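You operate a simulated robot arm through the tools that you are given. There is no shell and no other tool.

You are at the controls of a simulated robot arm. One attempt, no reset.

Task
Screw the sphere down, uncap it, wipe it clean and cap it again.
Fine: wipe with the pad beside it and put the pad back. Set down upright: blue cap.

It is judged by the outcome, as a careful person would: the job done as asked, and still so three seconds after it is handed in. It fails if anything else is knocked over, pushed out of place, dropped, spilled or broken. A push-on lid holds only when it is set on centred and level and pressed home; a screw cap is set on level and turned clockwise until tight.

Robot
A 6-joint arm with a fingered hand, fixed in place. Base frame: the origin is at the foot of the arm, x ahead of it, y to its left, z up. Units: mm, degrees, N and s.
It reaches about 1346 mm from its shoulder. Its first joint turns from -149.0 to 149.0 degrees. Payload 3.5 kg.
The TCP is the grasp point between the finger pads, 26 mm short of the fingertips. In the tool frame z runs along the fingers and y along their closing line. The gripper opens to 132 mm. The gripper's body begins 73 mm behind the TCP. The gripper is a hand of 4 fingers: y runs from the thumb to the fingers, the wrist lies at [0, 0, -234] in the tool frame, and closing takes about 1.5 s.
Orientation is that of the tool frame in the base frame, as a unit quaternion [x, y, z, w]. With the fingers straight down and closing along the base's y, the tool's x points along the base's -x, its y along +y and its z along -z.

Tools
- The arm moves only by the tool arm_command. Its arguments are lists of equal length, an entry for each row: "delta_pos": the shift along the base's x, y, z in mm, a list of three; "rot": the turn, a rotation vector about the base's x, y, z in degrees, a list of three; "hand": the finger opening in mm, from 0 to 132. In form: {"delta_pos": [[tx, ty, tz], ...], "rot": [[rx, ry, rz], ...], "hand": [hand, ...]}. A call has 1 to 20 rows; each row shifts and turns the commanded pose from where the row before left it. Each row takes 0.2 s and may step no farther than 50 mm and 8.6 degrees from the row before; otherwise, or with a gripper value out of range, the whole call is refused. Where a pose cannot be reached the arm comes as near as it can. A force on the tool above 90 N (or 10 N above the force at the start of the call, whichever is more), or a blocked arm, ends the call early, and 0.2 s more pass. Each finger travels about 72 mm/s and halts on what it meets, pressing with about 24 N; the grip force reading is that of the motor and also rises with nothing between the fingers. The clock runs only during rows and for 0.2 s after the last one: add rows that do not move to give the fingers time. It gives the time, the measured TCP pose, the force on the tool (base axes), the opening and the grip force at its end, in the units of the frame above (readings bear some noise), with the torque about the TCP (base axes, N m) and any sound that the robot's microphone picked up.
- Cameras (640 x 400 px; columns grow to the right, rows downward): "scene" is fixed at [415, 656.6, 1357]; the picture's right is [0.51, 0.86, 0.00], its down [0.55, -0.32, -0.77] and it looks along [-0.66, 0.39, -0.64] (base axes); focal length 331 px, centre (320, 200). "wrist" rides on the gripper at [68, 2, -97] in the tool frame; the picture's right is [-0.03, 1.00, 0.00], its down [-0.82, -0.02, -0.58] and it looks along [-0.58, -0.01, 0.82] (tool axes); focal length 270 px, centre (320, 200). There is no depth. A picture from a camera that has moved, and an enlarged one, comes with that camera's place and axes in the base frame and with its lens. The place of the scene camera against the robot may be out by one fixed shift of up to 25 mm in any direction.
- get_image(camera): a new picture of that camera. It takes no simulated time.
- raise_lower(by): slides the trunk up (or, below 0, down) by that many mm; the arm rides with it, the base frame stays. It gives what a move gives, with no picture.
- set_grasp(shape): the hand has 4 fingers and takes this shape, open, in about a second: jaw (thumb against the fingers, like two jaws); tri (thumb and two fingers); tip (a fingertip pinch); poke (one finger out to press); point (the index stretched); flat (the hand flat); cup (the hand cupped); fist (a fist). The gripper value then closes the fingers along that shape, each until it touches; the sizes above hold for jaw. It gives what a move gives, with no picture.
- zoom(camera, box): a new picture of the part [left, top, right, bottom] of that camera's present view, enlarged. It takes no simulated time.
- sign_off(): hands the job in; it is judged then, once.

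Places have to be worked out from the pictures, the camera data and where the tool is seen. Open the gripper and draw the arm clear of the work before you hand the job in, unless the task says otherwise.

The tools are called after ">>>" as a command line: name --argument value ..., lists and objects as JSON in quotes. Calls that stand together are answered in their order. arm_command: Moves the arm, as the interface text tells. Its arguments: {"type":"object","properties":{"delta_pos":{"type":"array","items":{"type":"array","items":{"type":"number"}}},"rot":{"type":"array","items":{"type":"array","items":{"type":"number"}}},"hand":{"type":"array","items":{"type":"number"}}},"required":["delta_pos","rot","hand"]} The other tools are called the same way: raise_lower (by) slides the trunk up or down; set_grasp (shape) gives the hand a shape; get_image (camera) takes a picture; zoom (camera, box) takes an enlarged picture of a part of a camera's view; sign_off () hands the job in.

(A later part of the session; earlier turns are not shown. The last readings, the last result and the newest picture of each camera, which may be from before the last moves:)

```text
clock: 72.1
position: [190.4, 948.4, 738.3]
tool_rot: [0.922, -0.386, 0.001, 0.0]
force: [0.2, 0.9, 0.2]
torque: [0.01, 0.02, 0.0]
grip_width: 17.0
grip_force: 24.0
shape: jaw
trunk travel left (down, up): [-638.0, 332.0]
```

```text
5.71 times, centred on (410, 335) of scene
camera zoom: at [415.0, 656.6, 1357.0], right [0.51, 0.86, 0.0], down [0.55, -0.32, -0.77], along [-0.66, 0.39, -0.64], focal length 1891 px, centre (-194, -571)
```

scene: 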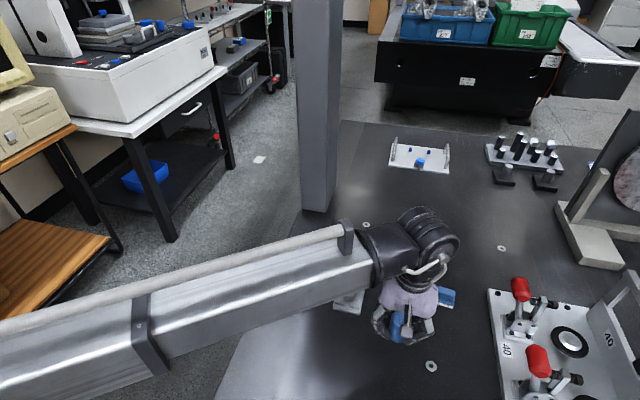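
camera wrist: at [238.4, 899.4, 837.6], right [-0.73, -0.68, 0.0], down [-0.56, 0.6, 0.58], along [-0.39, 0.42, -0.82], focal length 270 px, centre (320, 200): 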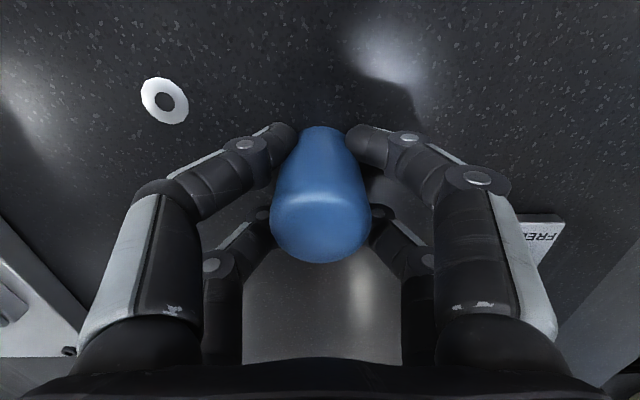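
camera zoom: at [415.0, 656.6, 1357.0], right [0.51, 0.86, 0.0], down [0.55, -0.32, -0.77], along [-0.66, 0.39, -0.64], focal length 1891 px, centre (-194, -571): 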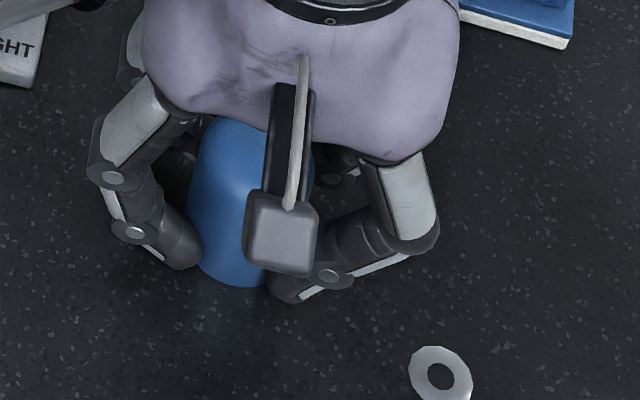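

The faint blue reflection shows the cap still hovering about 3 mm above the table. I'll continue stepping down.

>>> raise_lower --by -1.5

>>> raise_lower --by -1

>>> raise_lower --by -1

>>> zoom --camera "scene" --box '[370, 300, 450, 370]'

```text
clock: 72.6
position: [191.9, 947.8, 738.5]
tool_rot: [0.922, -0.386, 0.001, 0.0]
force: [0.0, 1.8, 9.1]
torque: [0.06, 0.08, 0.01]
grip_width: 17.1
grip_force: 24.0
shape: jaw
trunk travel left (down, up): [-636.0, 334.0]
```

```text
clock: 73.1
position: [190.1, 947.9, 738.2]
tool_rot: [0.922, -0.387, 0.001, -0.001]
force: [0.0, 4.9, 16.7]
torque: [0.07, 0.06, 0.01]
grip_width: 17.2
grip_force: 24.3
shape: jaw
trunk travel left (down, up): [-635.0, 335.0]
```

```text
clock: 73.6
position: [190.1, 947.6, 737.0]
tool_rot: [0.922, -0.386, 0.001, 0.0]
force: [0.2, 7.2, 24.4]
torque: [0.15, 0.0, 0.03]
grip_width: 17.3
grip_force: 23.6
shape: jaw
trunk travel left (down, up): [-634.0, 336.0]
```

```text
5.71 times, centred on (410, 335) of scene
camera zoom: at [415.0, 656.6, 1357.0], right [0.51, 0.86, 0.0], down [0.55, -0.32, -0.77], along [-0.66, 0.39, -0.64], focal length 1891 px, centre (-194, -571)
```

zoom: 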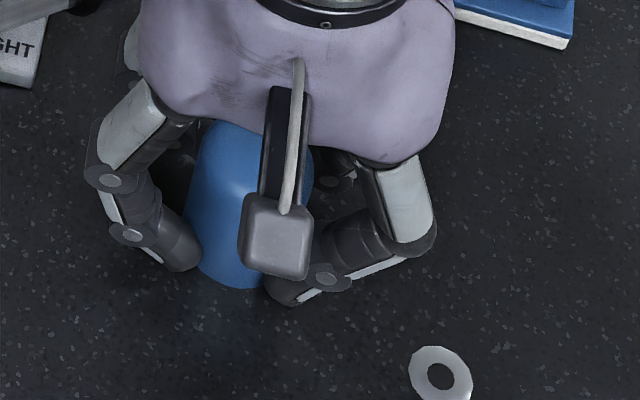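

Contact came at TCP z≈738. I'll lift about 3.5 mm to unload and see how the cap stands relative to the table before releasing.

>>> raise_lower --by 3

>>> zoom --camera "scene" --box '[390, 320, 430, 360]'

```text
clock: 74.1
position: [191.9, 947.6, 738.9]
tool_rot: [0.923, -0.386, 0.001, 0.0]
force: [0.0, 0.6, 0.7]
torque: [-0.03, -0.01, 0.03]
grip_width: 17.4
grip_force: 23.8
shape: jaw
trunk travel left (down, up): [-637.0, 333.0]
```

```text
10.00 times, centred on (410, 340) of scene
camera zoom: at [415.0, 656.6, 1357.0], right [0.51, 0.86, 0.0], down [0.55, -0.32, -0.77], along [-0.66, 0.39, -0.64], focal length 3310 px, centre (-580, -1200)
```

zoom: 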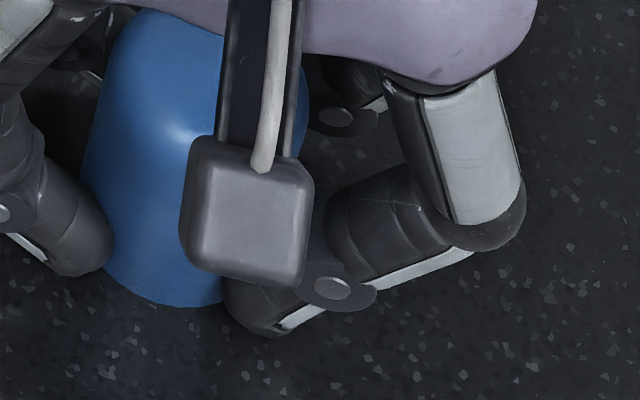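

The load is gone and the cap's rim looks to be at the table. I'll release gently in stages.

>>> arm_command --delta_pos '[[0, 0, 0], [0, 0, 0], [0, 0, 0], [0, 0, 0], [0, 0, 0], [0, 0, 0]]' --rot '[[0, 0, 0], [0, 0, 0], [0, 0, 0], [0, 0, 0], [0, 0, 0], [0, 0, 0]]' --hand '[19, 22, 28, 40, 60, 80]'

>>> get_image --camera "wrist"

>>> zoom --camera "scene" --box '[370, 300, 450, 370]'

```text
clock: 75.5
position: [190.5, 949.2, 738.6]
tool_rot: [0.922, -0.387, 0.001, 0.0]
force: [-0.5, 0.4, 0.3]
torque: [0.0, -0.02, 0.01]
grip_width: 79.5
grip_force: 0.1
shape: jaw
trunk travel left (down, up): [-637.0, 333.0]
```

```text
taken
camera wrist: at [238.4, 899.4, 837.1], right [-0.73, -0.68, 0.0], down [-0.56, 0.6, 0.58], along [-0.39, 0.42, -0.82], focal length 270 px, centre (320, 200)
```

wrist: 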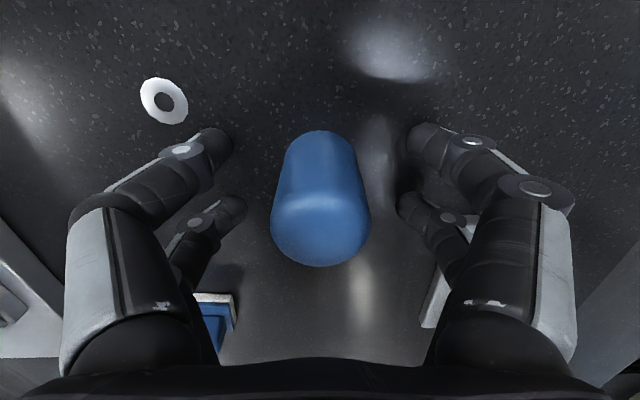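

```text
5.71 times, centred on (410, 335) of scene
camera zoom: at [415.0, 656.6, 1357.0], right [0.51, 0.86, 0.0], down [0.55, -0.32, -0.77], along [-0.66, 0.39, -0.64], focal length 1891 px, centre (-194, -571)
```

zoom: 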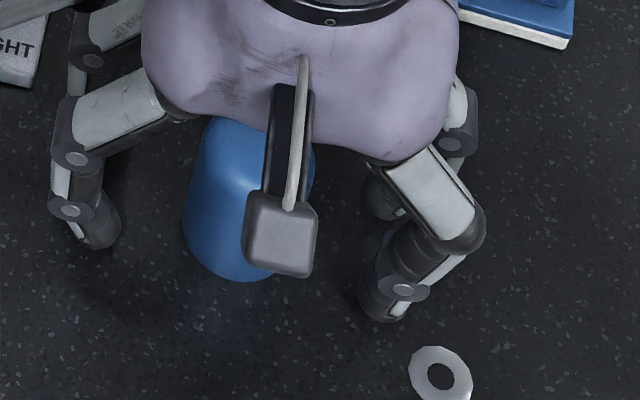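

The cap stands upright at about (192, 949). Now I'll raise and move so the wrist camera looks at the pad, near (177, 1099).

>>> raise_lower --by 150

>>> arm_command --delta_pos '[[37, 30, 0], [37, 30, 0], [0, 0, 0], [0, 0, 0]]' --rot '[[0, 0, 0], [0, 0, 0], [0, 0, 0], [0, 0, 0]]' --hand '[90, 90, 90, 90]'

>>> get_image --camera "wrist"

>>> get_image --camera "scene"

```text
clock: 77.3
position: [191.0, 948.7, 889.0]
tool_rot: [0.923, -0.386, 0.001, 0.001]
force: [-0.2, 0.4, 0.4]
torque: [-0.02, 0.02, 0.02]
grip_width: 79.5
grip_force: 0.2
shape: jaw
trunk travel left (down, up): [-787.0, 183.0]
```

```text
clock: 78.3
position: [266.8, 1009.1, 887.6]
tool_rot: [0.923, -0.385, 0.001, 0.0]
force: [-0.4, -0.4, -0.6]
torque: [-0.02, 0.0, 0.01]
grip_width: 89.7
grip_force: 0.1
shape: jaw
trunk travel left (down, up): [-787.0, 183.0]
```

```text
taken
camera wrist: at [314.6, 959.2, 987.2], right [-0.73, -0.68, 0.0], down [-0.56, 0.6, 0.58], along [-0.39, 0.42, -0.82], focal length 270 px, centre (320, 200)
```

wrist: 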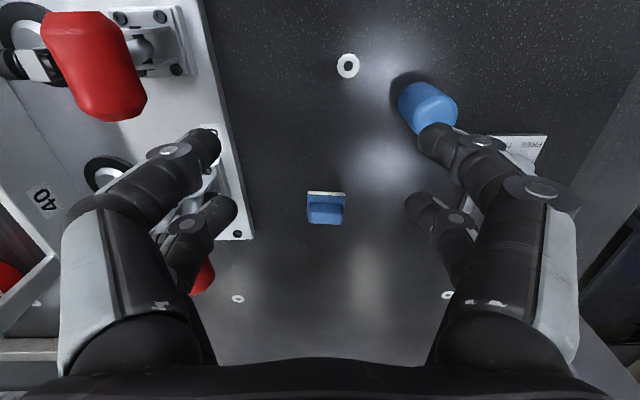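

```text
taken
```

scene: 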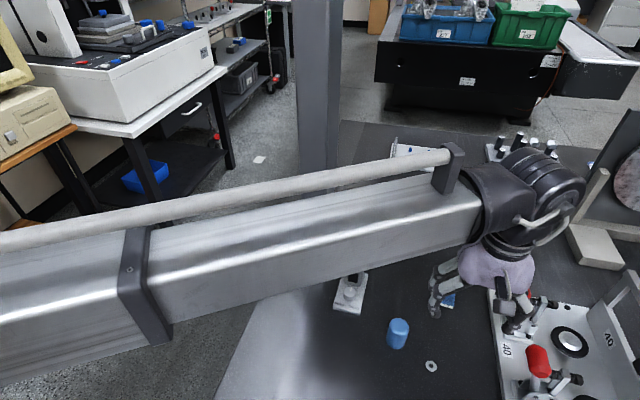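

The pad is centred in view. I'll zoom on it to get its size and orientation.

>>> zoom --camera "wrist" --box '[280, 170, 370, 240]'

>>> zoom --camera "scene" --box '[320, 260, 440, 360]'

```text
5.71 times, centred on (325, 205) of wrist
camera zoom: at [314.6, 959.2, 987.2], right [-0.73, -0.68, 0.0], down [-0.56, 0.6, 0.58], along [-0.39, 0.42, -0.82], focal length 1544 px, centre (291, 171)
```

zoom: 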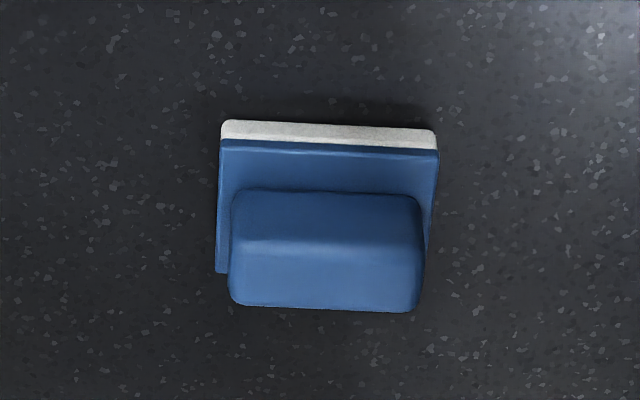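

```text
4.00 times, centred on (380, 310) of scene
camera zoom: at [415.0, 656.6, 1357.0], right [0.51, 0.86, 0.0], down [0.55, -0.32, -0.77], along [-0.66, 0.39, -0.64], focal length 1324 px, centre (80, -240)
```

zoom: 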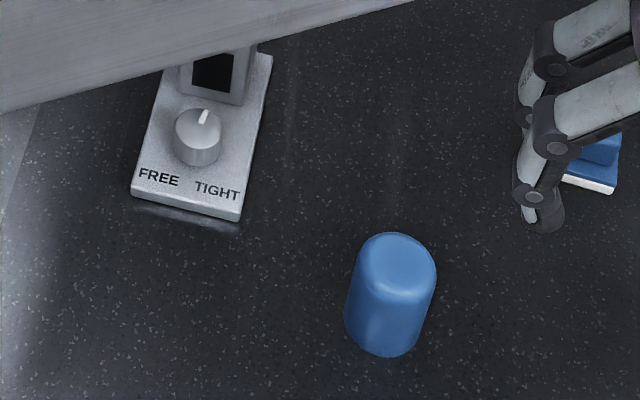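

The pad base is about 46×35 mm centred at (174, 1099), with its handle about 37×17×18 mm and long axis at 40°. I'll turn the hand 94° clockwise so the fingers close across the handle's short side, moving above it.

>>> arm_command --delta_pos '[[-8.7, 8.2, 0], [-8.7, 8.2, 0], [-8.7, 8.2, 0], [-8.7, 8.2, 0], [-8.7, 8.2, 0], [-8.7, 8.2, 0], [-8.7, 8.2, 0], [-8.7, 8.2, 0], [-8.7, 8.2, 0], [-8.7, 8.2, 0], [-8.7, 8.2, 0], [0, 0, 0], [0, 0, 0]]' --rot '[[0, 0, -8.56], [0, 0, -8.56], [0, 0, -8.56], [0, 0, -8.56], [0, 0, -8.56], [0, 0, -8.56], [0, 0, -8.56], [0, 0, -8.56], [0, 0, -8.56], [0, 0, -8.56], [0, 0, -8.56], [0, 0, 0], [0, 0, 0]]' --hand '[70, 70, 70, 70, 70, 70, 70, 70, 70, 70, 70, 70, 70]'

>>> get_image --camera "wrist"

>>> get_image --camera "scene"

```text
clock: 81.1
position: [169.0, 1099.1, 888.9]
tool_rot: [-0.345, 0.939, -0.001, -0.001]
force: [-0.1, -0.3, 0.0]
torque: [0.03, -0.01, 0.01]
grip_width: 70.7
grip_force: 0.1
shape: jaw
trunk travel left (down, up): [-787.0, 183.0]
```

```text
taken
camera wrist: at [117.2, 1056.3, 987.1], right [-0.63, 0.78, 0.0], down [0.64, 0.51, 0.58], along [0.45, 0.36, -0.82], focal length 270 px, centre (320, 200)
```

wrist: 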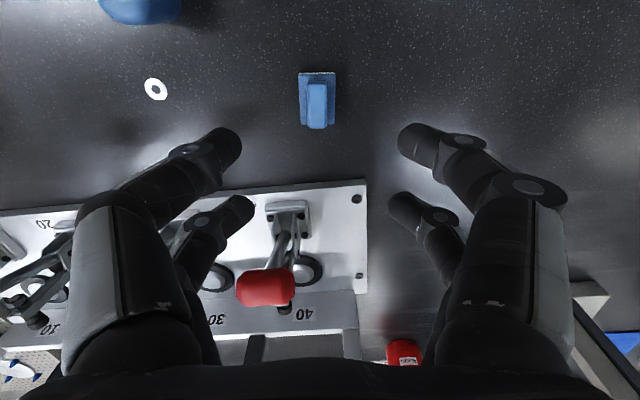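

```text
taken
```

scene: 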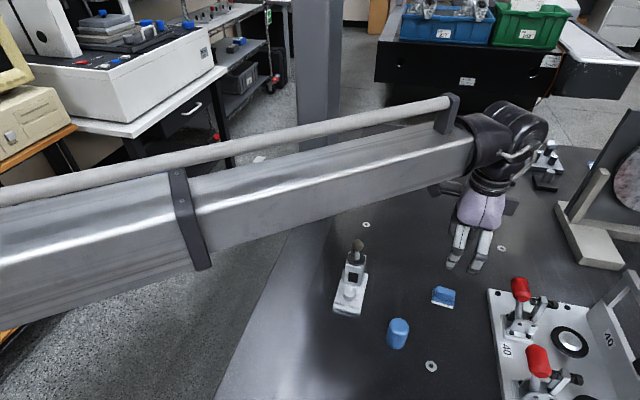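

The hand is now oriented across the pad. I'll zoom to refine the handle position relative to the hand.

>>> zoom --camera "wrist" --box '[280, 60, 360, 140]'

```text
5.00 times, centred on (320, 100) of wrist
camera zoom: at [117.2, 1056.3, 987.1], right [-0.63, 0.78, 0.0], down [0.64, 0.51, 0.58], along [0.45, 0.36, -0.82], focal length 1351 px, centre (320, 700)
```

zoom: 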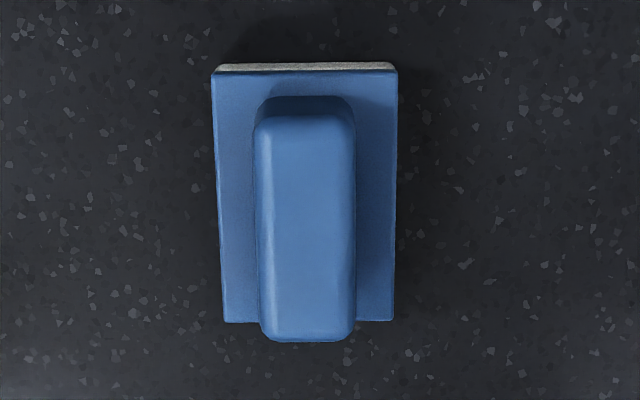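

The handle centre is (173.3, 1100), so I'll shift (3.1, 1.2) mm and lower in two stages.

>>> arm_command --delta_pos '[[3.1, 1.2, 0], [0, 0, 0]]' --rot '[[0, 0, 0], [0, 0, 0]]' --hand '[60, 60]'

>>> raise_lower --by -110

>>> get_image --camera "wrist"

>>> get_image --camera "scene"

```text
clock: 81.7
position: [171.6, 1099.8, 888.6]
tool_rot: [-0.347, 0.938, 0.0, 0.0]
force: [-0.1, -0.3, -0.8]
torque: [-0.01, -0.01, 0.05]
grip_width: 60.5
grip_force: 0.0
shape: jaw
trunk travel left (down, up): [-787.0, 183.0]
```

```text
clock: 83.1
position: [172.5, 1100.6, 778.4]
tool_rot: [-0.346, 0.938, 0.0, -0.001]
force: [0.3, -1.0, 0.8]
torque: [0.0, 0.02, 0.0]
grip_width: 60.9
grip_force: 0.0
shape: jaw
trunk travel left (down, up): [-677.0, 293.0]
```

```text
taken
camera wrist: at [120.4, 1057.7, 877.2], right [-0.63, 0.78, 0.0], down [0.64, 0.51, 0.58], along [0.45, 0.36, -0.82], focal length 270 px, centre (320, 200)
```

wrist: 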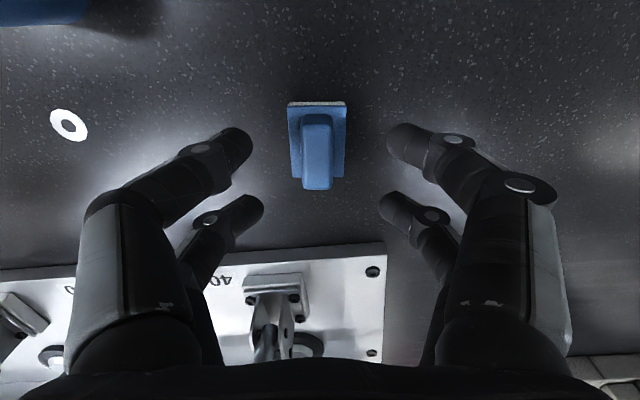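

```text
taken
```

scene: 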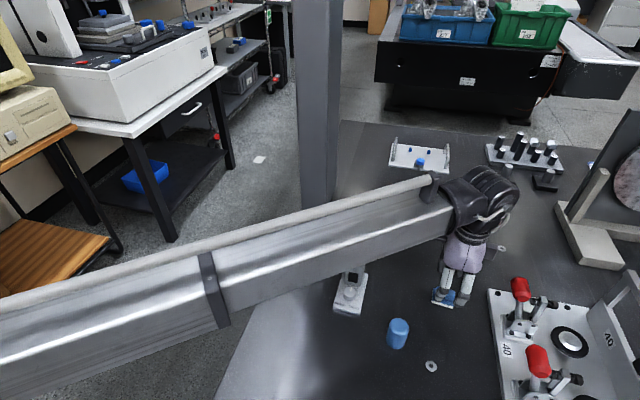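

Alignment is good and the arm clears the ball. I'll lower 27 mm so the fingertips sit just above the pad's base, then close on the handle.

>>> raise_lower --by -27

>>> zoom --camera "wrist" --box '[220, 90, 420, 260]'

>>> arm_command --delta_pos '[[0, 0, 0], [0, 0, 0], [0, 0, 0], [0, 0, 0], [0, 0, 0], [0, 0, 0]]' --rot '[[0, 0, 0], [0, 0, 0], [0, 0, 0], [0, 0, 0], [0, 0, 0], [0, 0, 0]]' --hand '[5, 5, 5, 5, 5, 5]'

>>> zoom --camera "wrist" --box '[220, 90, 420, 260]'

```text
clock: 83.8
position: [172.9, 1099.7, 751.4]
tool_rot: [-0.346, 0.938, 0.0, -0.001]
force: [0.4, 0.1, 0.4]
torque: [0.0, -0.02, 0.02]
grip_width: 60.6
grip_force: 0.2
shape: jaw
trunk travel left (down, up): [-650.0, 320.0]
```

```text
2.35 times, centred on (320, 175) of wrist
camera zoom: at [120.4, 1057.7, 850.2], right [-0.63, 0.78, 0.0], down [0.64, 0.51, 0.58], along [0.45, 0.36, -0.82], focal length 636 px, centre (320, 259)
```

zoom: 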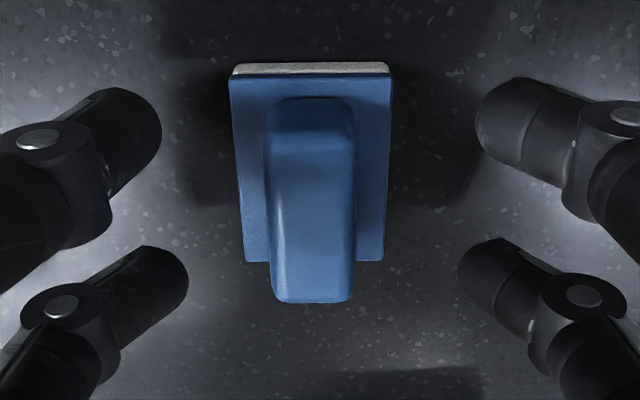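

```text
clock: 85.2
position: [173.3, 1101.0, 751.7]
tool_rot: [-0.346, 0.938, -0.001, -0.001]
force: [-0.6, 0.0, 0.6]
torque: [0.02, -0.03, 0.01]
grip_width: 12.5
grip_force: 23.8
shape: jaw
trunk travel left (down, up): [-650.0, 320.0]
```

```text
2.35 times, centred on (320, 175) of wrist
camera zoom: at [120.4, 1057.8, 850.0], right [-0.63, 0.78, 0.0], down [0.64, 0.51, 0.58], along [0.45, 0.36, -0.82], focal length 636 px, centre (320, 259)
```

zoom: 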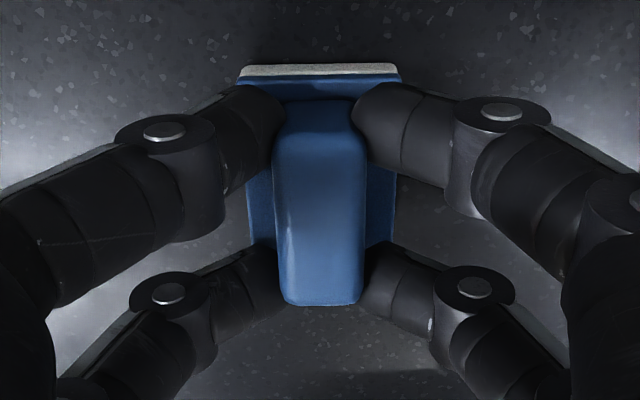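

The handle is gripped firmly. I'll lift the pad and check it's held level.

>>> raise_lower --by 190

>>> get_image --camera "wrist"

>>> get_image --camera "scene"

>>> zoom --camera "scene" --box '[320, 220, 400, 320]'

```text
clock: 87.3
position: [173.6, 1100.9, 941.4]
tool_rot: [-0.346, 0.938, 0.0, -0.001]
force: [0.6, -0.2, -0.3]
torque: [0.01, 0.01, -0.01]
grip_width: 12.8
grip_force: 23.5
shape: jaw
trunk travel left (down, up): [-840.0, 130.0]
```

```text
taken
camera wrist: at [120.4, 1057.9, 1039.9], right [-0.63, 0.78, 0.0], down [0.64, 0.51, 0.58], along [0.45, 0.36, -0.82], focal length 270 px, centre (320, 200)
```

wrist: 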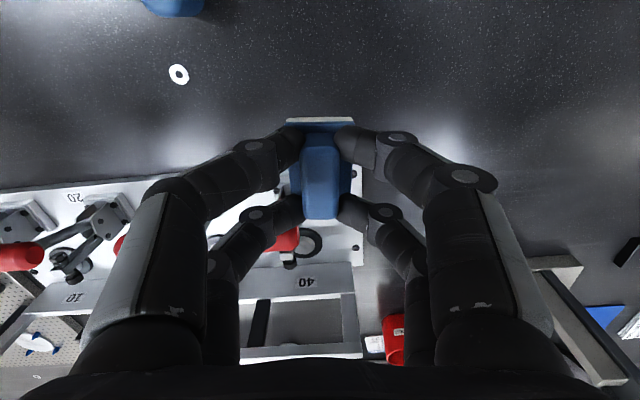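

```text
taken
```

scene: 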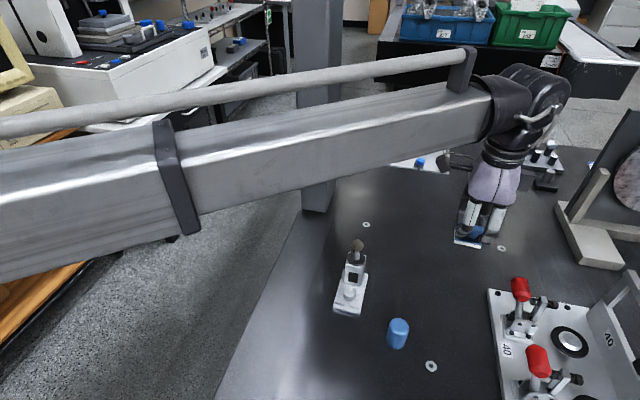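

```text
4.00 times, centred on (360, 270) of scene
camera zoom: at [415.0, 656.6, 1357.0], right [0.51, 0.86, 0.0], down [0.55, -0.32, -0.77], along [-0.66, 0.39, -0.64], focal length 1324 px, centre (160, -80)
```

zoom: 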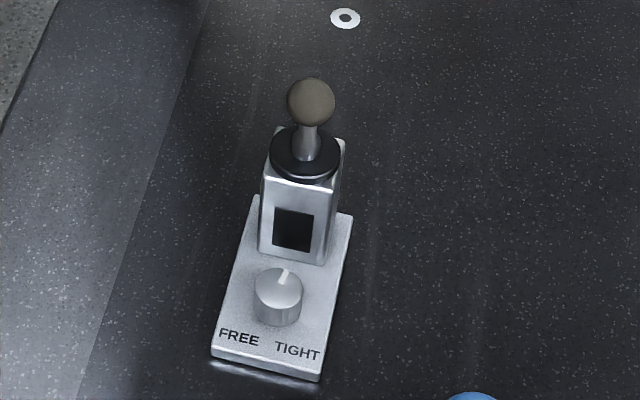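

The pad is held level. The ball (≈25 mm) is centred near (32.5, 959, 828), top z≈841. I'll move the pad over it at height and look.

>>> arm_command --delta_pos '[[-28.2, -28.3, 0], [-28.2, -28.3, 0], [-28.2, -28.3, 0], [-28.2, -28.3, 0], [-28.2, -28.3, 0], [0, 0, 0], [0, 0, 0]]' --rot '[[0, 0, 0], [0, 0, 0], [0, 0, 0], [0, 0, 0], [0, 0, 0], [0, 0, 0], [0, 0, 0]]' --hand '[5, 5, 5, 5, 5, 5, 5]'

>>> get_image --camera "wrist"

>>> zoom --camera "scene" --box '[310, 170, 410, 320]'

```text
clock: 88.9
position: [32.9, 959.1, 941.4]
tool_rot: [-0.346, 0.938, 0.0, -0.001]
force: [0.0, 0.8, -0.9]
torque: [0.01, 0.02, 0.01]
grip_width: 12.4
grip_force: 24.1
shape: jaw
out of reach, approached as far as the arm can: row 5
trunk travel left (down, up): [-840.0, 130.0]
```

```text
taken
camera wrist: at [-20.1, 916.8, 1040.0], right [-0.63, 0.78, 0.0], down [0.64, 0.51, 0.58], along [0.45, 0.36, -0.82], focal length 270 px, centre (320, 200)
```

wrist: 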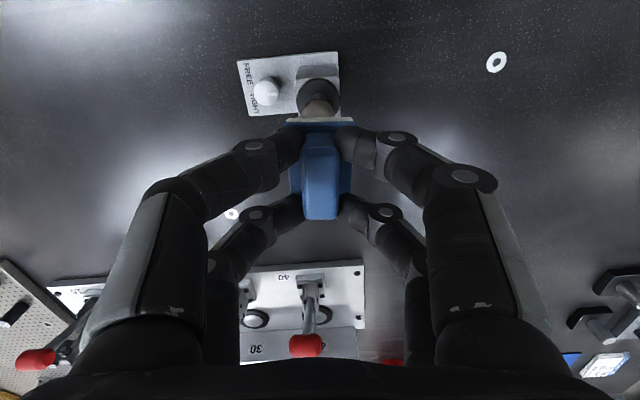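

```text
2.67 times, centred on (360, 245) of scene
camera zoom: at [415.0, 656.6, 1357.0], right [0.51, 0.86, 0.0], down [0.55, -0.32, -0.77], along [-0.66, 0.39, -0.64], focal length 883 px, centre (213, 80)
```

zoom: 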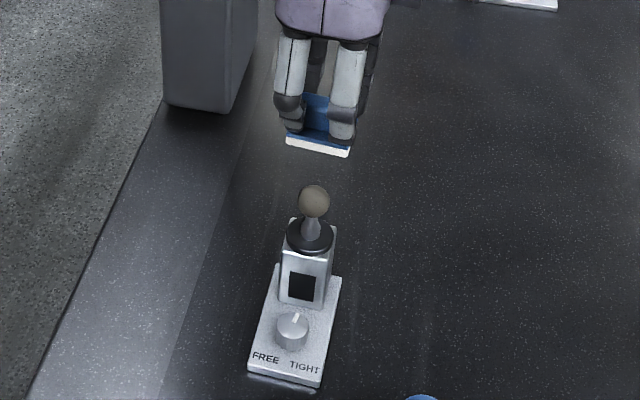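

The pad is directly above the ball, but that pose touches a joint limit. I'll rotate the hand 24° back for some room, then lower toward the ball.

>>> arm_command --delta_pos '[[0, 0, 0], [0, 0, 0], [0, 0, 0], [0, 0, 0], [0, 0, 0]]' --rot '[[0, 0, 8], [0, 0, 8], [0, 0, 8], [0, 0, 0], [0, 0, 0]]' --hand '[5, 5, 5, 5, 5]'

>>> zoom --camera "wrist" --box '[250, 40, 390, 240]'

>>> raise_lower --by -50

>>> zoom --camera "scene" --box '[320, 200, 390, 300]'

```text
clock: 90.1
position: [31.9, 958.7, 942.3]
tool_rot: [-0.533, 0.846, 0.0, 0.0]
force: [0.7, 0.3, -0.4]
torque: [0.0, 0.0, 0.0]
grip_width: 12.7
grip_force: 23.7
shape: jaw
trunk travel left (down, up): [-840.0, 130.0]
```

```text
2.00 times, centred on (320, 140) of wrist
camera zoom: at [1.6, 898.7, 1040.0], right [-0.89, 0.45, 0.0], down [0.37, 0.73, 0.58], along [0.26, 0.51, -0.82], focal length 541 px, centre (320, 320)
```

zoom: 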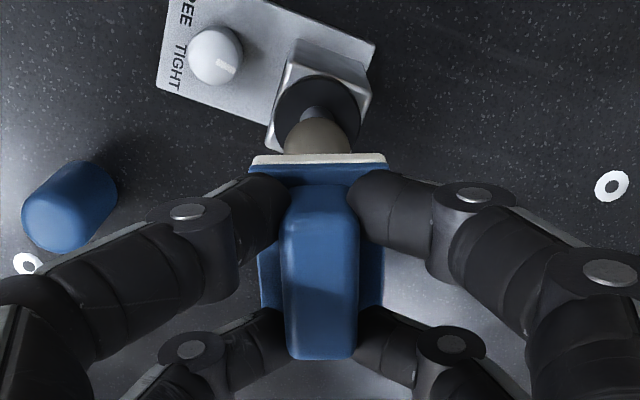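

```text
clock: 91.0
position: [31.4, 958.7, 892.1]
tool_rot: [-0.534, 0.846, -0.001, 0.0]
force: [0.8, 0.0, -0.8]
torque: [-0.02, 0.0, -0.01]
grip_width: 12.7
grip_force: 23.6
shape: jaw
trunk travel left (down, up): [-790.0, 180.0]
```

```text
4.00 times, centred on (355, 250) of scene
camera zoom: at [415.0, 656.6, 1357.0], right [0.51, 0.86, 0.0], down [0.55, -0.32, -0.77], along [-0.66, 0.39, -0.64], focal length 1324 px, centre (180, 0)
```

zoom: 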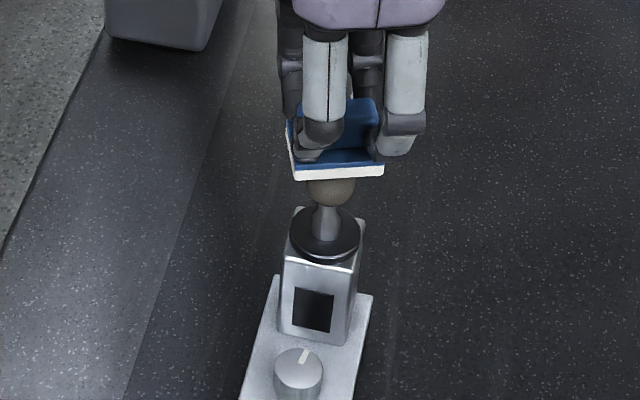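

The pad hovers just over the ball. I'll lower in small steps until I feel contact.

>>> raise_lower --by -4

>>> raise_lower --by -2

>>> raise_lower --by -2

```text
clock: 91.5
position: [30.8, 959.2, 886.7]
tool_rot: [-0.534, 0.846, -0.001, -0.002]
force: [-0.5, 0.6, -0.8]
torque: [0.01, 0.02, 0.01]
grip_width: 12.7
grip_force: 23.2
shape: jaw
trunk travel left (down, up): [-786.0, 184.0]
```

```text
clock: 92.1
position: [33.1, 958.9, 884.9]
tool_rot: [-0.534, 0.845, -0.001, -0.001]
force: [-0.5, -0.1, -0.4]
torque: [0.02, 0.0, 0.02]
grip_width: 12.6
grip_force: 24.1
shape: jaw
trunk travel left (down, up): [-784.0, 186.0]
```

```text
clock: 92.6
position: [32.9, 957.3, 884.3]
tool_rot: [-0.533, 0.846, 0.0, 0.0]
force: [0.2, 2.1, 12.5]
torque: [0.05, -0.02, 0.01]
grip_width: 13.0
grip_force: 23.6
shape: jaw
trunk travel left (down, up): [-782.0, 188.0]
```

Contact at trunk ≈-783.5, now 12 N. I'll ease off 1 mm and rub back and forth in both directions over the top.

>>> raise_lower --by 0.7

>>> arm_command --delta_pos '[[5, 0, 0], [5, 0, 0], [-5, 0, 0], [-5, 0, 0], [-5, 0, 0], [-5, 0, 0], [5, 0, 0], [5, 0, 0], [0, 5, 0], [0, 5, 0], [0, -5, 0], [0, -5, 0], [0, -5, 0], [0, -5, 0], [0, 5, 0], [0, 5, 0], [0, 0, 0]]' --rot '[[0, 0, 0], [0, 0, 0], [0, 0, 0], [0, 0, 0], [0, 0, 0], [0, 0, 0], [0, 0, 0], [0, 0, 0], [0, 0, 0], [0, 0, 0], [0, 0, 0], [0, 0, 0], [0, 0, 0], [0, 0, 0], [0, 0, 0], [0, 0, 0], [0, 0, 0]]' --hand '[5, 5, 5, 5, 5, 5, 5, 5, 5, 5, 5, 5, 5, 5, 5, 5, 5]'

>>> zoom --camera "scene" --box '[320, 200, 390, 300]'

>>> zoom --camera "wrist" --box '[250, 40, 390, 240]'

```text
clock: 93.1
position: [31.2, 959.9, 885.5]
tool_rot: [-0.534, 0.846, -0.001, -0.001]
force: [0.0, 1.7, 8.1]
torque: [0.05, -0.03, 0.0]
grip_width: 13.0
grip_force: 24.1
shape: jaw
trunk travel left (down, up): [-783.0, 187.0]
```

```text
clock: 96.7
position: [32.5, 957.5, 885.4]
tool_rot: [-0.534, 0.846, -0.001, -0.001]
force: [-0.5, -2.1, 5.0]
torque: [-0.09, 0.01, 0.03]
grip_width: 13.1
grip_force: 24.1
shape: jaw
trunk travel left (down, up): [-783.0, 187.0]
```

```text
4.00 times, centred on (355, 250) of scene
camera zoom: at [415.0, 656.6, 1357.0], right [0.51, 0.86, 0.0], down [0.55, -0.32, -0.77], along [-0.66, 0.39, -0.64], focal length 1324 px, centre (180, 0)
```

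zoom: 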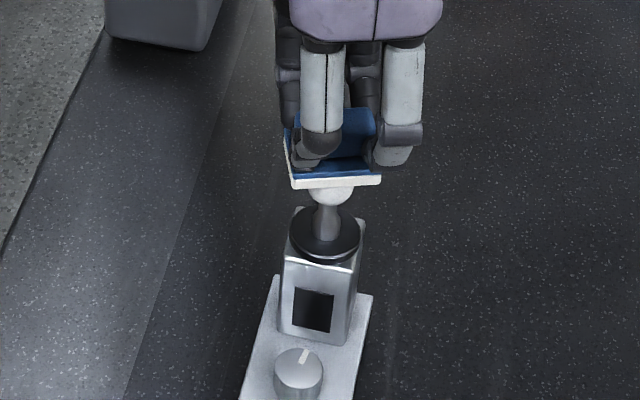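

```text
2.00 times, centred on (320, 140) of wrist
camera zoom: at [1.4, 897.9, 983.3], right [-0.89, 0.45, 0.0], down [0.37, 0.73, 0.58], along [0.26, 0.51, -0.82], focal length 541 px, centre (320, 320)
```

zoom: 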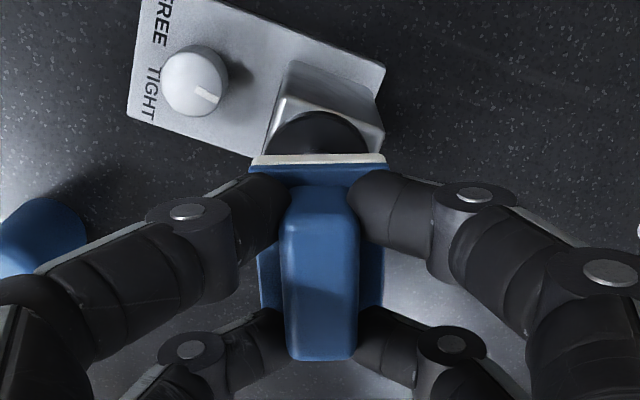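

The ball has turned clean and white. I'll do one more short set of strokes for good measure, then lift off and inspect it.

>>> arm_command --delta_pos '[[4, 4, 0], [4, 4, 0], [-4, -4, 0], [-4, -4, 0], [-4, -4, 0], [-4, -4, 0], [4, 4, 0], [4, 4, 0], [4, -4, 0], [4, -4, 0], [-4, 4, 0], [-4, 4, 0], [-4, 4, 0], [-4, 4, 0], [4, -4, 0], [4, -4, 0], [0, 0, 0]]' --rot '[[0, 0, 0], [0, 0, 0], [0, 0, 0], [0, 0, 0], [0, 0, 0], [0, 0, 0], [0, 0, 0], [0, 0, 0], [0, 0, 0], [0, 0, 0], [0, 0, 0], [0, 0, 0], [0, 0, 0], [0, 0, 0], [0, 0, 0], [0, 0, 0], [0, 0, 0]]' --hand '[5, 5, 5, 5, 5, 5, 5, 5, 5, 5, 5, 5, 5, 5, 5, 5, 5]'

>>> raise_lower --by 57

>>> zoom --camera "scene" --box '[310, 190, 400, 300]'

>>> zoom --camera "wrist" --box '[250, 40, 390, 240]'

```text
clock: 100.3
position: [32.0, 958.8, 884.9]
tool_rot: [-0.533, 0.846, 0.0, -0.001]
force: [-1.7, 1.5, 6.2]
torque: [0.09, 0.04, 0.03]
grip_width: 12.6
grip_force: 23.9
shape: jaw
trunk travel left (down, up): [-783.0, 187.0]
```

```text
clock: 101.3
position: [30.7, 958.9, 941.5]
tool_rot: [-0.534, 0.846, -0.002, -0.001]
force: [-0.4, 0.4, -0.2]
torque: [-0.02, 0.01, 0.03]
grip_width: 13.0
grip_force: 23.9
shape: jaw
trunk travel left (down, up): [-840.0, 130.0]
```

```text
3.64 times, centred on (355, 245) of scene
camera zoom: at [415.0, 656.6, 1357.0], right [0.51, 0.86, 0.0], down [0.55, -0.32, -0.77], along [-0.66, 0.39, -0.64], focal length 1204 px, centre (193, 36)
```

zoom: 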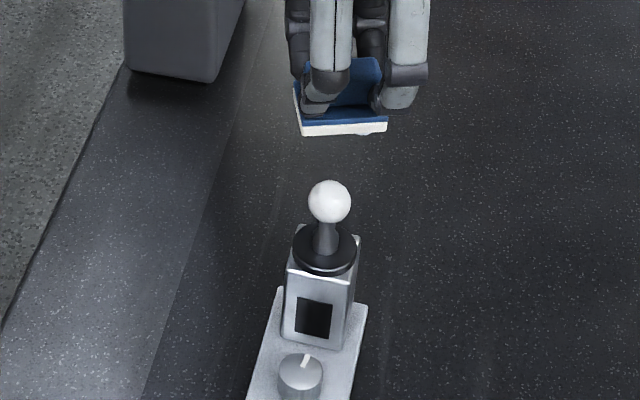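

```text
2.00 times, centred on (320, 140) of wrist
camera zoom: at [1.3, 898.5, 1039.6], right [-0.89, 0.45, 0.0], down [0.37, 0.73, 0.58], along [0.26, 0.51, -0.82], focal length 541 px, centre (320, 320)
```

zoom: 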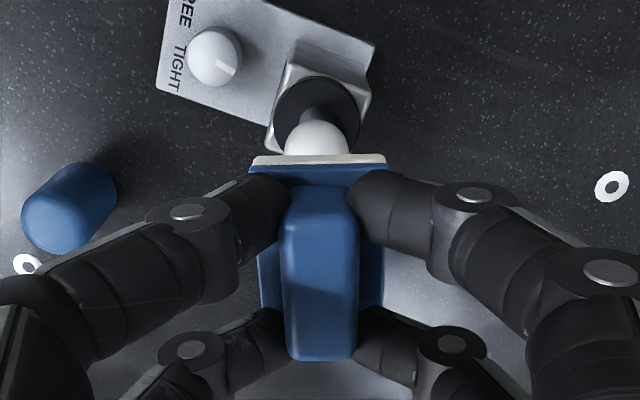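

The ball is spotless white. Now I return the pad: back to above (173, 1100), turning −24° to its original orientation.

>>> arm_command --delta_pos '[[28.14, 28.22, 0], [28.14, 28.22, 0], [28.14, 28.22, 0], [28.14, 28.22, 0], [28.14, 28.22, 0], [0, 0, 0], [0, 0, 0]]' --rot '[[0, 0, 0], [0, 0, 0], [0, 0, -8], [0, 0, -8], [0, 0, -8], [0, 0, 0], [0, 0, 0]]' --hand '[5, 5, 5, 5, 5, 5, 5]'

>>> raise_lower --by -180

>>> get_image --camera "wrist"

>>> zoom --camera "scene" --box '[400, 250, 490, 330]'

```text
clock: 102.9
position: [172.8, 1101.5, 942.1]
tool_rot: [-0.346, 0.938, 0.0, -0.001]
force: [-0.5, 0.6, -1.1]
torque: [0.0, 0.01, 0.0]
grip_width: 13.1
grip_force: 23.7
shape: jaw
trunk travel left (down, up): [-840.0, 130.0]
```

```text
clock: 104.9
position: [173.4, 1099.9, 761.3]
tool_rot: [-0.346, 0.938, 0.0, -0.001]
force: [0.5, -0.2, -0.3]
torque: [0.0, 0.02, 0.01]
grip_width: 12.8
grip_force: 23.8
shape: jaw
trunk travel left (down, up): [-660.0, 310.0]
```

```text
taken
camera wrist: at [120.3, 1059.0, 859.8], right [-0.63, 0.78, 0.0], down [0.64, 0.51, 0.58], along [0.45, 0.36, -0.82], focal length 270 px, centre (320, 200)
```

wrist: 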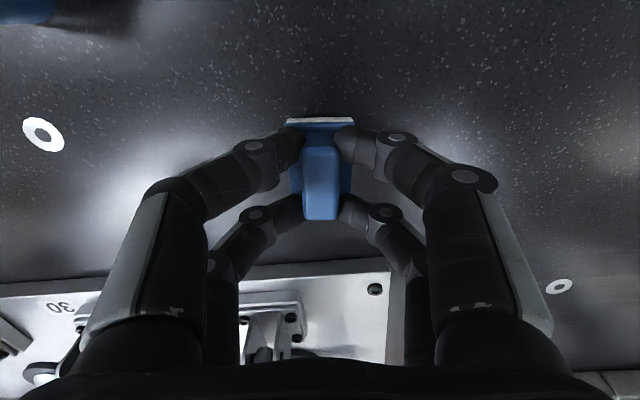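

```text
5.00 times, centred on (445, 290) of scene
camera zoom: at [415.0, 656.6, 1357.0], right [0.51, 0.86, 0.0], down [0.55, -0.32, -0.77], along [-0.66, 0.39, -0.64], focal length 1655 px, centre (-305, -250)
```

zoom: 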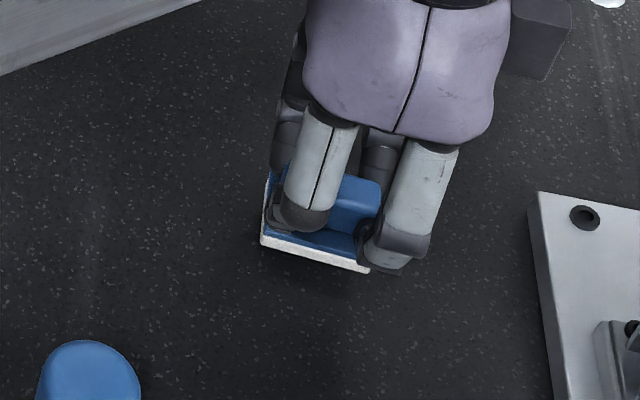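

I'm 1.3 mm too far in y, so I'll correct that and lower in small steps to contact.

>>> arm_command --delta_pos '[[-0.2, -1.4, 0], [0, 0, 0]]' --rot '[[0, 0, 0], [0, 0, 0]]' --hand '[5, 5]'

>>> raise_lower --by -8.5

>>> raise_lower --by -1

>>> raise_lower --by -1

```text
clock: 105.5
position: [171.6, 1100.7, 761.2]
tool_rot: [-0.346, 0.938, 0.0, 0.0]
force: [0.0, 0.3, -0.2]
torque: [0.01, 0.0, -0.02]
grip_width: 12.9
grip_force: 24.2
shape: jaw
trunk travel left (down, up): [-660.0, 310.0]
```

```text
clock: 106.0
position: [172.5, 1099.4, 753.9]
tool_rot: [-0.346, 0.938, 0.0, -0.001]
force: [0.3, -0.4, 0.2]
torque: [0.01, 0.02, -0.05]
grip_width: 12.8
grip_force: 24.4
shape: jaw
trunk travel left (down, up): [-652.0, 318.0]
```

```text
clock: 106.5
position: [172.9, 1100.5, 751.9]
tool_rot: [-0.346, 0.938, -0.001, -0.001]
force: [-0.5, -0.7, 0.2]
torque: [-0.03, -0.05, -0.02]
grip_width: 12.8
grip_force: 24.2
shape: jaw
trunk travel left (down, up): [-651.0, 319.0]
```

```text
clock: 107.1
position: [171.9, 1100.2, 750.6]
tool_rot: [-0.346, 0.938, 0.0, -0.001]
force: [-0.6, -0.3, -0.7]
torque: [0.0, 0.0, 0.01]
grip_width: 12.7
grip_force: 24.1
shape: jaw
trunk travel left (down, up): [-650.0, 320.0]
```

No load yet at the original height, so I'll take a bit more.

>>> raise_lower --by -1

>>> raise_lower --by -1

```text
clock: 107.6
position: [171.4, 1100.8, 749.7]
tool_rot: [-0.347, 0.938, -0.001, -0.001]
force: [0.5, 0.7, 3.8]
torque: [-0.07, 0.04, 0.0]
grip_width: 13.0
grip_force: 24.0
shape: jaw
trunk travel left (down, up): [-649.0, 321.0]
```

```text
clock: 108.1
position: [172.7, 1100.2, 750.2]
tool_rot: [-0.346, 0.938, 0.0, 0.0]
force: [0.6, 3.1, 10.8]
torque: [0.01, 0.04, 0.03]
grip_width: 13.2
grip_force: 24.6
shape: jaw
trunk travel left (down, up): [-648.0, 322.0]
```

Contact is made. I'll ease off 1.2 mm, open the fingers in stages, and check the pad.

>>> raise_lower --by 1.2

>>> arm_command --delta_pos '[[0, 0, 0], [0, 0, 0], [0, 0, 0], [0, 0, 0], [0, 0, 0], [0, 0, 0]]' --rot '[[0, 0, 0], [0, 0, 0], [0, 0, 0], [0, 0, 0], [0, 0, 0], [0, 0, 0]]' --hand '[14, 17, 24, 40, 60, 60]'

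>>> zoom --camera "wrist" --box '[220, 90, 420, 260]'

```text
clock: 108.6
position: [171.0, 1099.2, 750.7]
tool_rot: [-0.346, 0.938, 0.0, 0.0]
force: [0.5, 1.7, 4.1]
torque: [0.02, 0.02, -0.02]
grip_width: 12.8
grip_force: 24.0
shape: jaw
trunk travel left (down, up): [-649.0, 321.0]
```

```text
clock: 110.0
position: [172.3, 1100.5, 751.2]
tool_rot: [-0.346, 0.938, -0.001, -0.001]
force: [-0.6, -0.2, -0.5]
torque: [0.01, -0.01, 0.03]
grip_width: 59.4
grip_force: 0.0
shape: jaw
trunk travel left (down, up): [-649.0, 321.0]
```

```text
2.35 times, centred on (320, 175) of wrist
camera zoom: at [120.3, 1057.6, 848.4], right [-0.63, 0.78, 0.0], down [0.64, 0.51, 0.58], along [0.45, 0.36, -0.82], focal length 636 px, centre (320, 259)
```

zoom: 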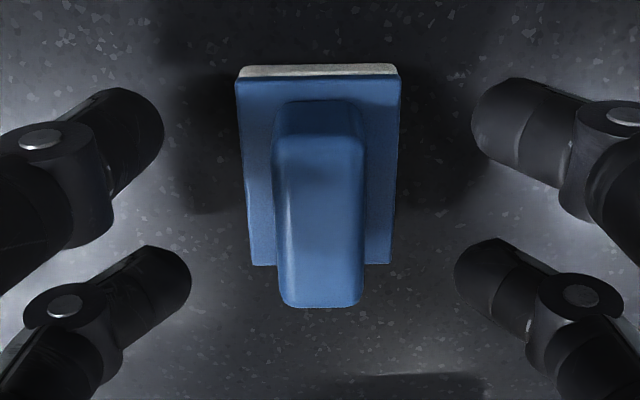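

The pad is back in place. I'll raise, rotate back +94° and move over the cap at about (192, 949).

>>> raise_lower --by 140

>>> arm_command --delta_pos '[[1.65, -13.7, 0], [1.65, -13.7, 0], [1.65, -13.7, 0], [1.65, -13.7, 0], [1.65, -13.7, 0], [1.65, -13.7, 0], [1.65, -13.7, 0], [1.65, -13.7, 0], [1.65, -13.7, 0], [1.65, -13.7, 0], [1.65, -13.7, 0], [0, 0, 0], [0, 0, 0]]' --rot '[[0, 0, 8.56], [0, 0, 8.56], [0, 0, 8.56], [0, 0, 8.56], [0, 0, 8.56], [0, 0, 8.56], [0, 0, 8.56], [0, 0, 8.56], [0, 0, 8.56], [0, 0, 8.56], [0, 0, 8.56], [0, 0, 0], [0, 0, 0]]' --hand '[90, 90, 90, 90, 90, 90, 90, 90, 90, 90, 90, 90, 90]'

>>> get_image --camera "wrist"

>>> zoom --camera "wrist" --box '[240, 40, 400, 220]'

>>> get_image --camera "scene"

```text
clock: 111.7
position: [171.9, 1100.4, 889.9]
tool_rot: [-0.347, 0.938, 0.0, -0.001]
force: [0.4, -0.7, -0.9]
torque: [-0.02, -0.01, 0.01]
grip_width: 59.4
grip_force: 0.1
shape: jaw
trunk travel left (down, up): [-789.0, 181.0]
```

```text
clock: 114.5
position: [191.2, 949.9, 890.3]
tool_rot: [0.923, -0.385, 0.0, 0.001]
force: [-0.4, -0.6, 0.0]
torque: [0.0, 0.0, 0.01]
grip_width: 89.5
grip_force: 0.0
shape: jaw
trunk travel left (down, up): [-789.0, 181.0]
```

```text
taken
camera wrist: at [238.3, 900.1, 988.4], right [-0.73, -0.69, 0.0], down [-0.56, 0.6, 0.58], along [-0.39, 0.42, -0.82], focal length 270 px, centre (320, 200)
```

wrist: 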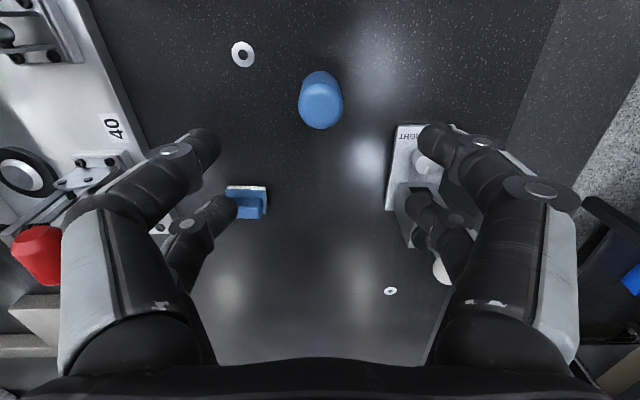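

```text
2.22 times, centred on (320, 130) of wrist
camera zoom: at [238.3, 900.1, 988.4], right [-0.73, -0.69, 0.0], down [-0.56, 0.6, 0.58], along [-0.39, 0.42, -0.82], focal length 601 px, centre (320, 356)
```

zoom: 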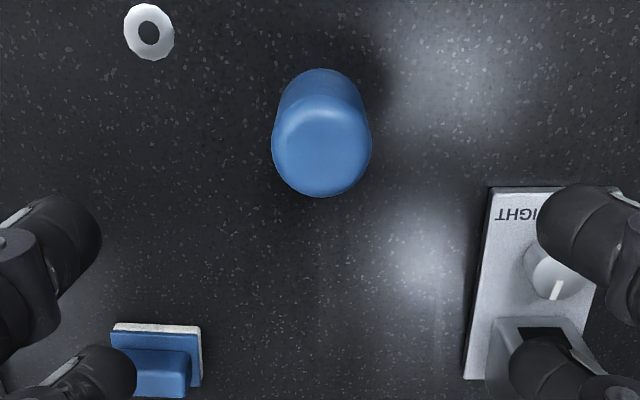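

```text
taken
```

scene: 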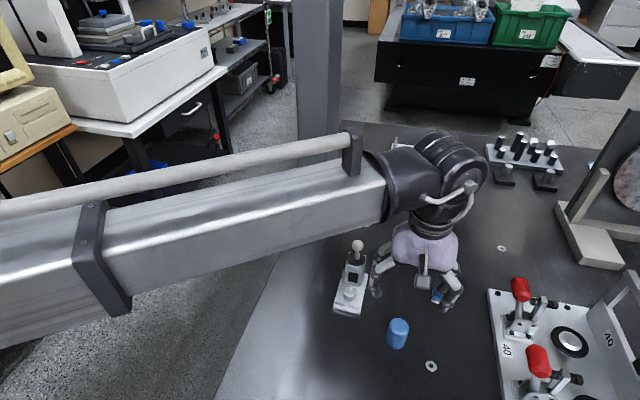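

The cap stands at about (193, 947.5). I'll nudge toward it and lower around it in two stages.

>>> arm_command --delta_pos '[[1.0, -1.8, 0], [0, 0, 0]]' --rot '[[0, 0, 0], [0, 0, 0]]' --hand '[90, 90]'

>>> raise_lower --by -100

>>> get_image --camera "wrist"

>>> zoom --camera "scene" --box '[340, 240, 480, 370]'

```text
clock: 115.1
position: [191.3, 947.9, 889.5]
tool_rot: [0.923, -0.386, 0.0, 0.0]
force: [0.4, 0.1, -0.1]
torque: [0.01, 0.01, 0.02]
grip_width: 89.7
grip_force: 0.1
shape: jaw
trunk travel left (down, up): [-789.0, 181.0]
```

```text
clock: 116.4
position: [192.4, 947.3, 791.1]
tool_rot: [0.923, -0.386, 0.0, 0.0]
force: [-0.6, 0.5, 1.0]
torque: [0.01, -0.01, -0.02]
grip_width: 89.8
grip_force: 0.0
shape: jaw
trunk travel left (down, up): [-689.0, 281.0]
```

```text
taken
camera wrist: at [239.1, 898.1, 888.6], right [-0.73, -0.68, 0.0], down [-0.56, 0.6, 0.58], along [-0.39, 0.42, -0.82], focal length 270 px, centre (320, 200)
```

wrist: 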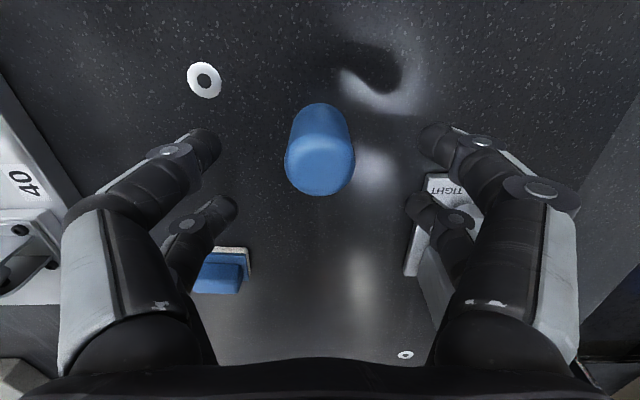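

```text
3.08 times, centred on (410, 305) of scene
camera zoom: at [415.0, 656.6, 1357.0], right [0.51, 0.86, 0.0], down [0.55, -0.32, -0.77], along [-0.66, 0.39, -0.64], focal length 1018 px, centre (43, -123)
```

zoom: 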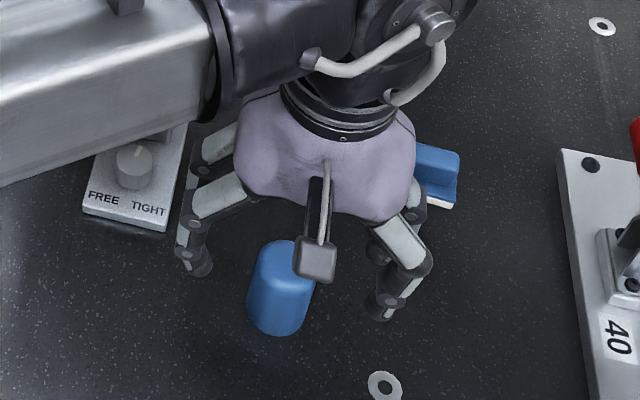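

Well centred. I'll narrow to 80 mm, lower the remaining 52 mm to the same grip height as before, and close.

>>> arm_command --delta_pos '[[0, 0, 0], [0, 0, 0]]' --rot '[[0, 0, 0], [0, 0, 0]]' --hand '[75, 75]'

>>> raise_lower --by -51

>>> arm_command --delta_pos '[[0, 0, 0], [0, 0, 0], [0, 0, 0], [0, 0, 0], [0, 0, 0], [0, 0, 0]]' --rot '[[0, 0, 0], [0, 0, 0], [0, 0, 0], [0, 0, 0], [0, 0, 0], [0, 0, 0]]' --hand '[5, 5, 5, 5, 5, 5]'

>>> get_image --camera "wrist"

```text
clock: 117.0
position: [191.8, 948.0, 789.1]
tool_rot: [0.923, -0.385, 0.001, 0.001]
force: [0.3, 0.0, -0.2]
torque: [0.01, -0.03, 0.0]
grip_width: 75.6
grip_force: 0.0
shape: jaw
trunk travel left (down, up): [-689.0, 281.0]
```

```text
clock: 117.9
position: [191.7, 948.4, 738.7]
tool_rot: [0.922, -0.386, 0.001, 0.0]
force: [1.0, 0.1, -0.5]
torque: [0.02, 0.0, 0.0]
grip_width: 75.8
grip_force: 0.0
shape: jaw
trunk travel left (down, up): [-638.0, 332.0]
```

```text
clock: 119.3
position: [190.7, 946.8, 739.1]
tool_rot: [0.922, -0.386, 0.001, 0.0]
force: [-0.2, -0.2, -0.5]
torque: [0.0, 0.0, 0.02]
grip_width: 15.1
grip_force: 24.1
shape: jaw
trunk travel left (down, up): [-638.0, 332.0]
```

```text
taken
camera wrist: at [239.1, 898.2, 837.4], right [-0.73, -0.68, 0.0], down [-0.56, 0.6, 0.58], along [-0.39, 0.42, -0.82], focal length 270 px, centre (320, 200)
```

wrist: 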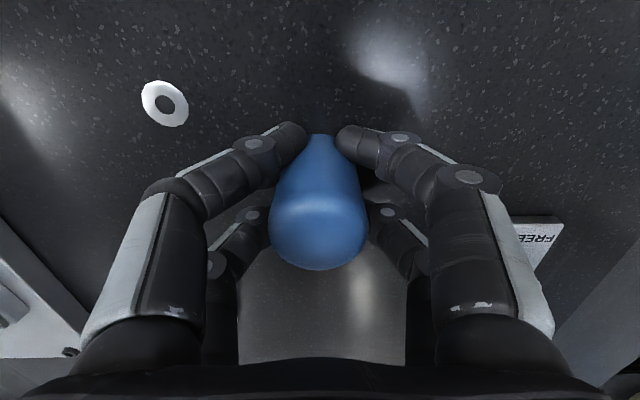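

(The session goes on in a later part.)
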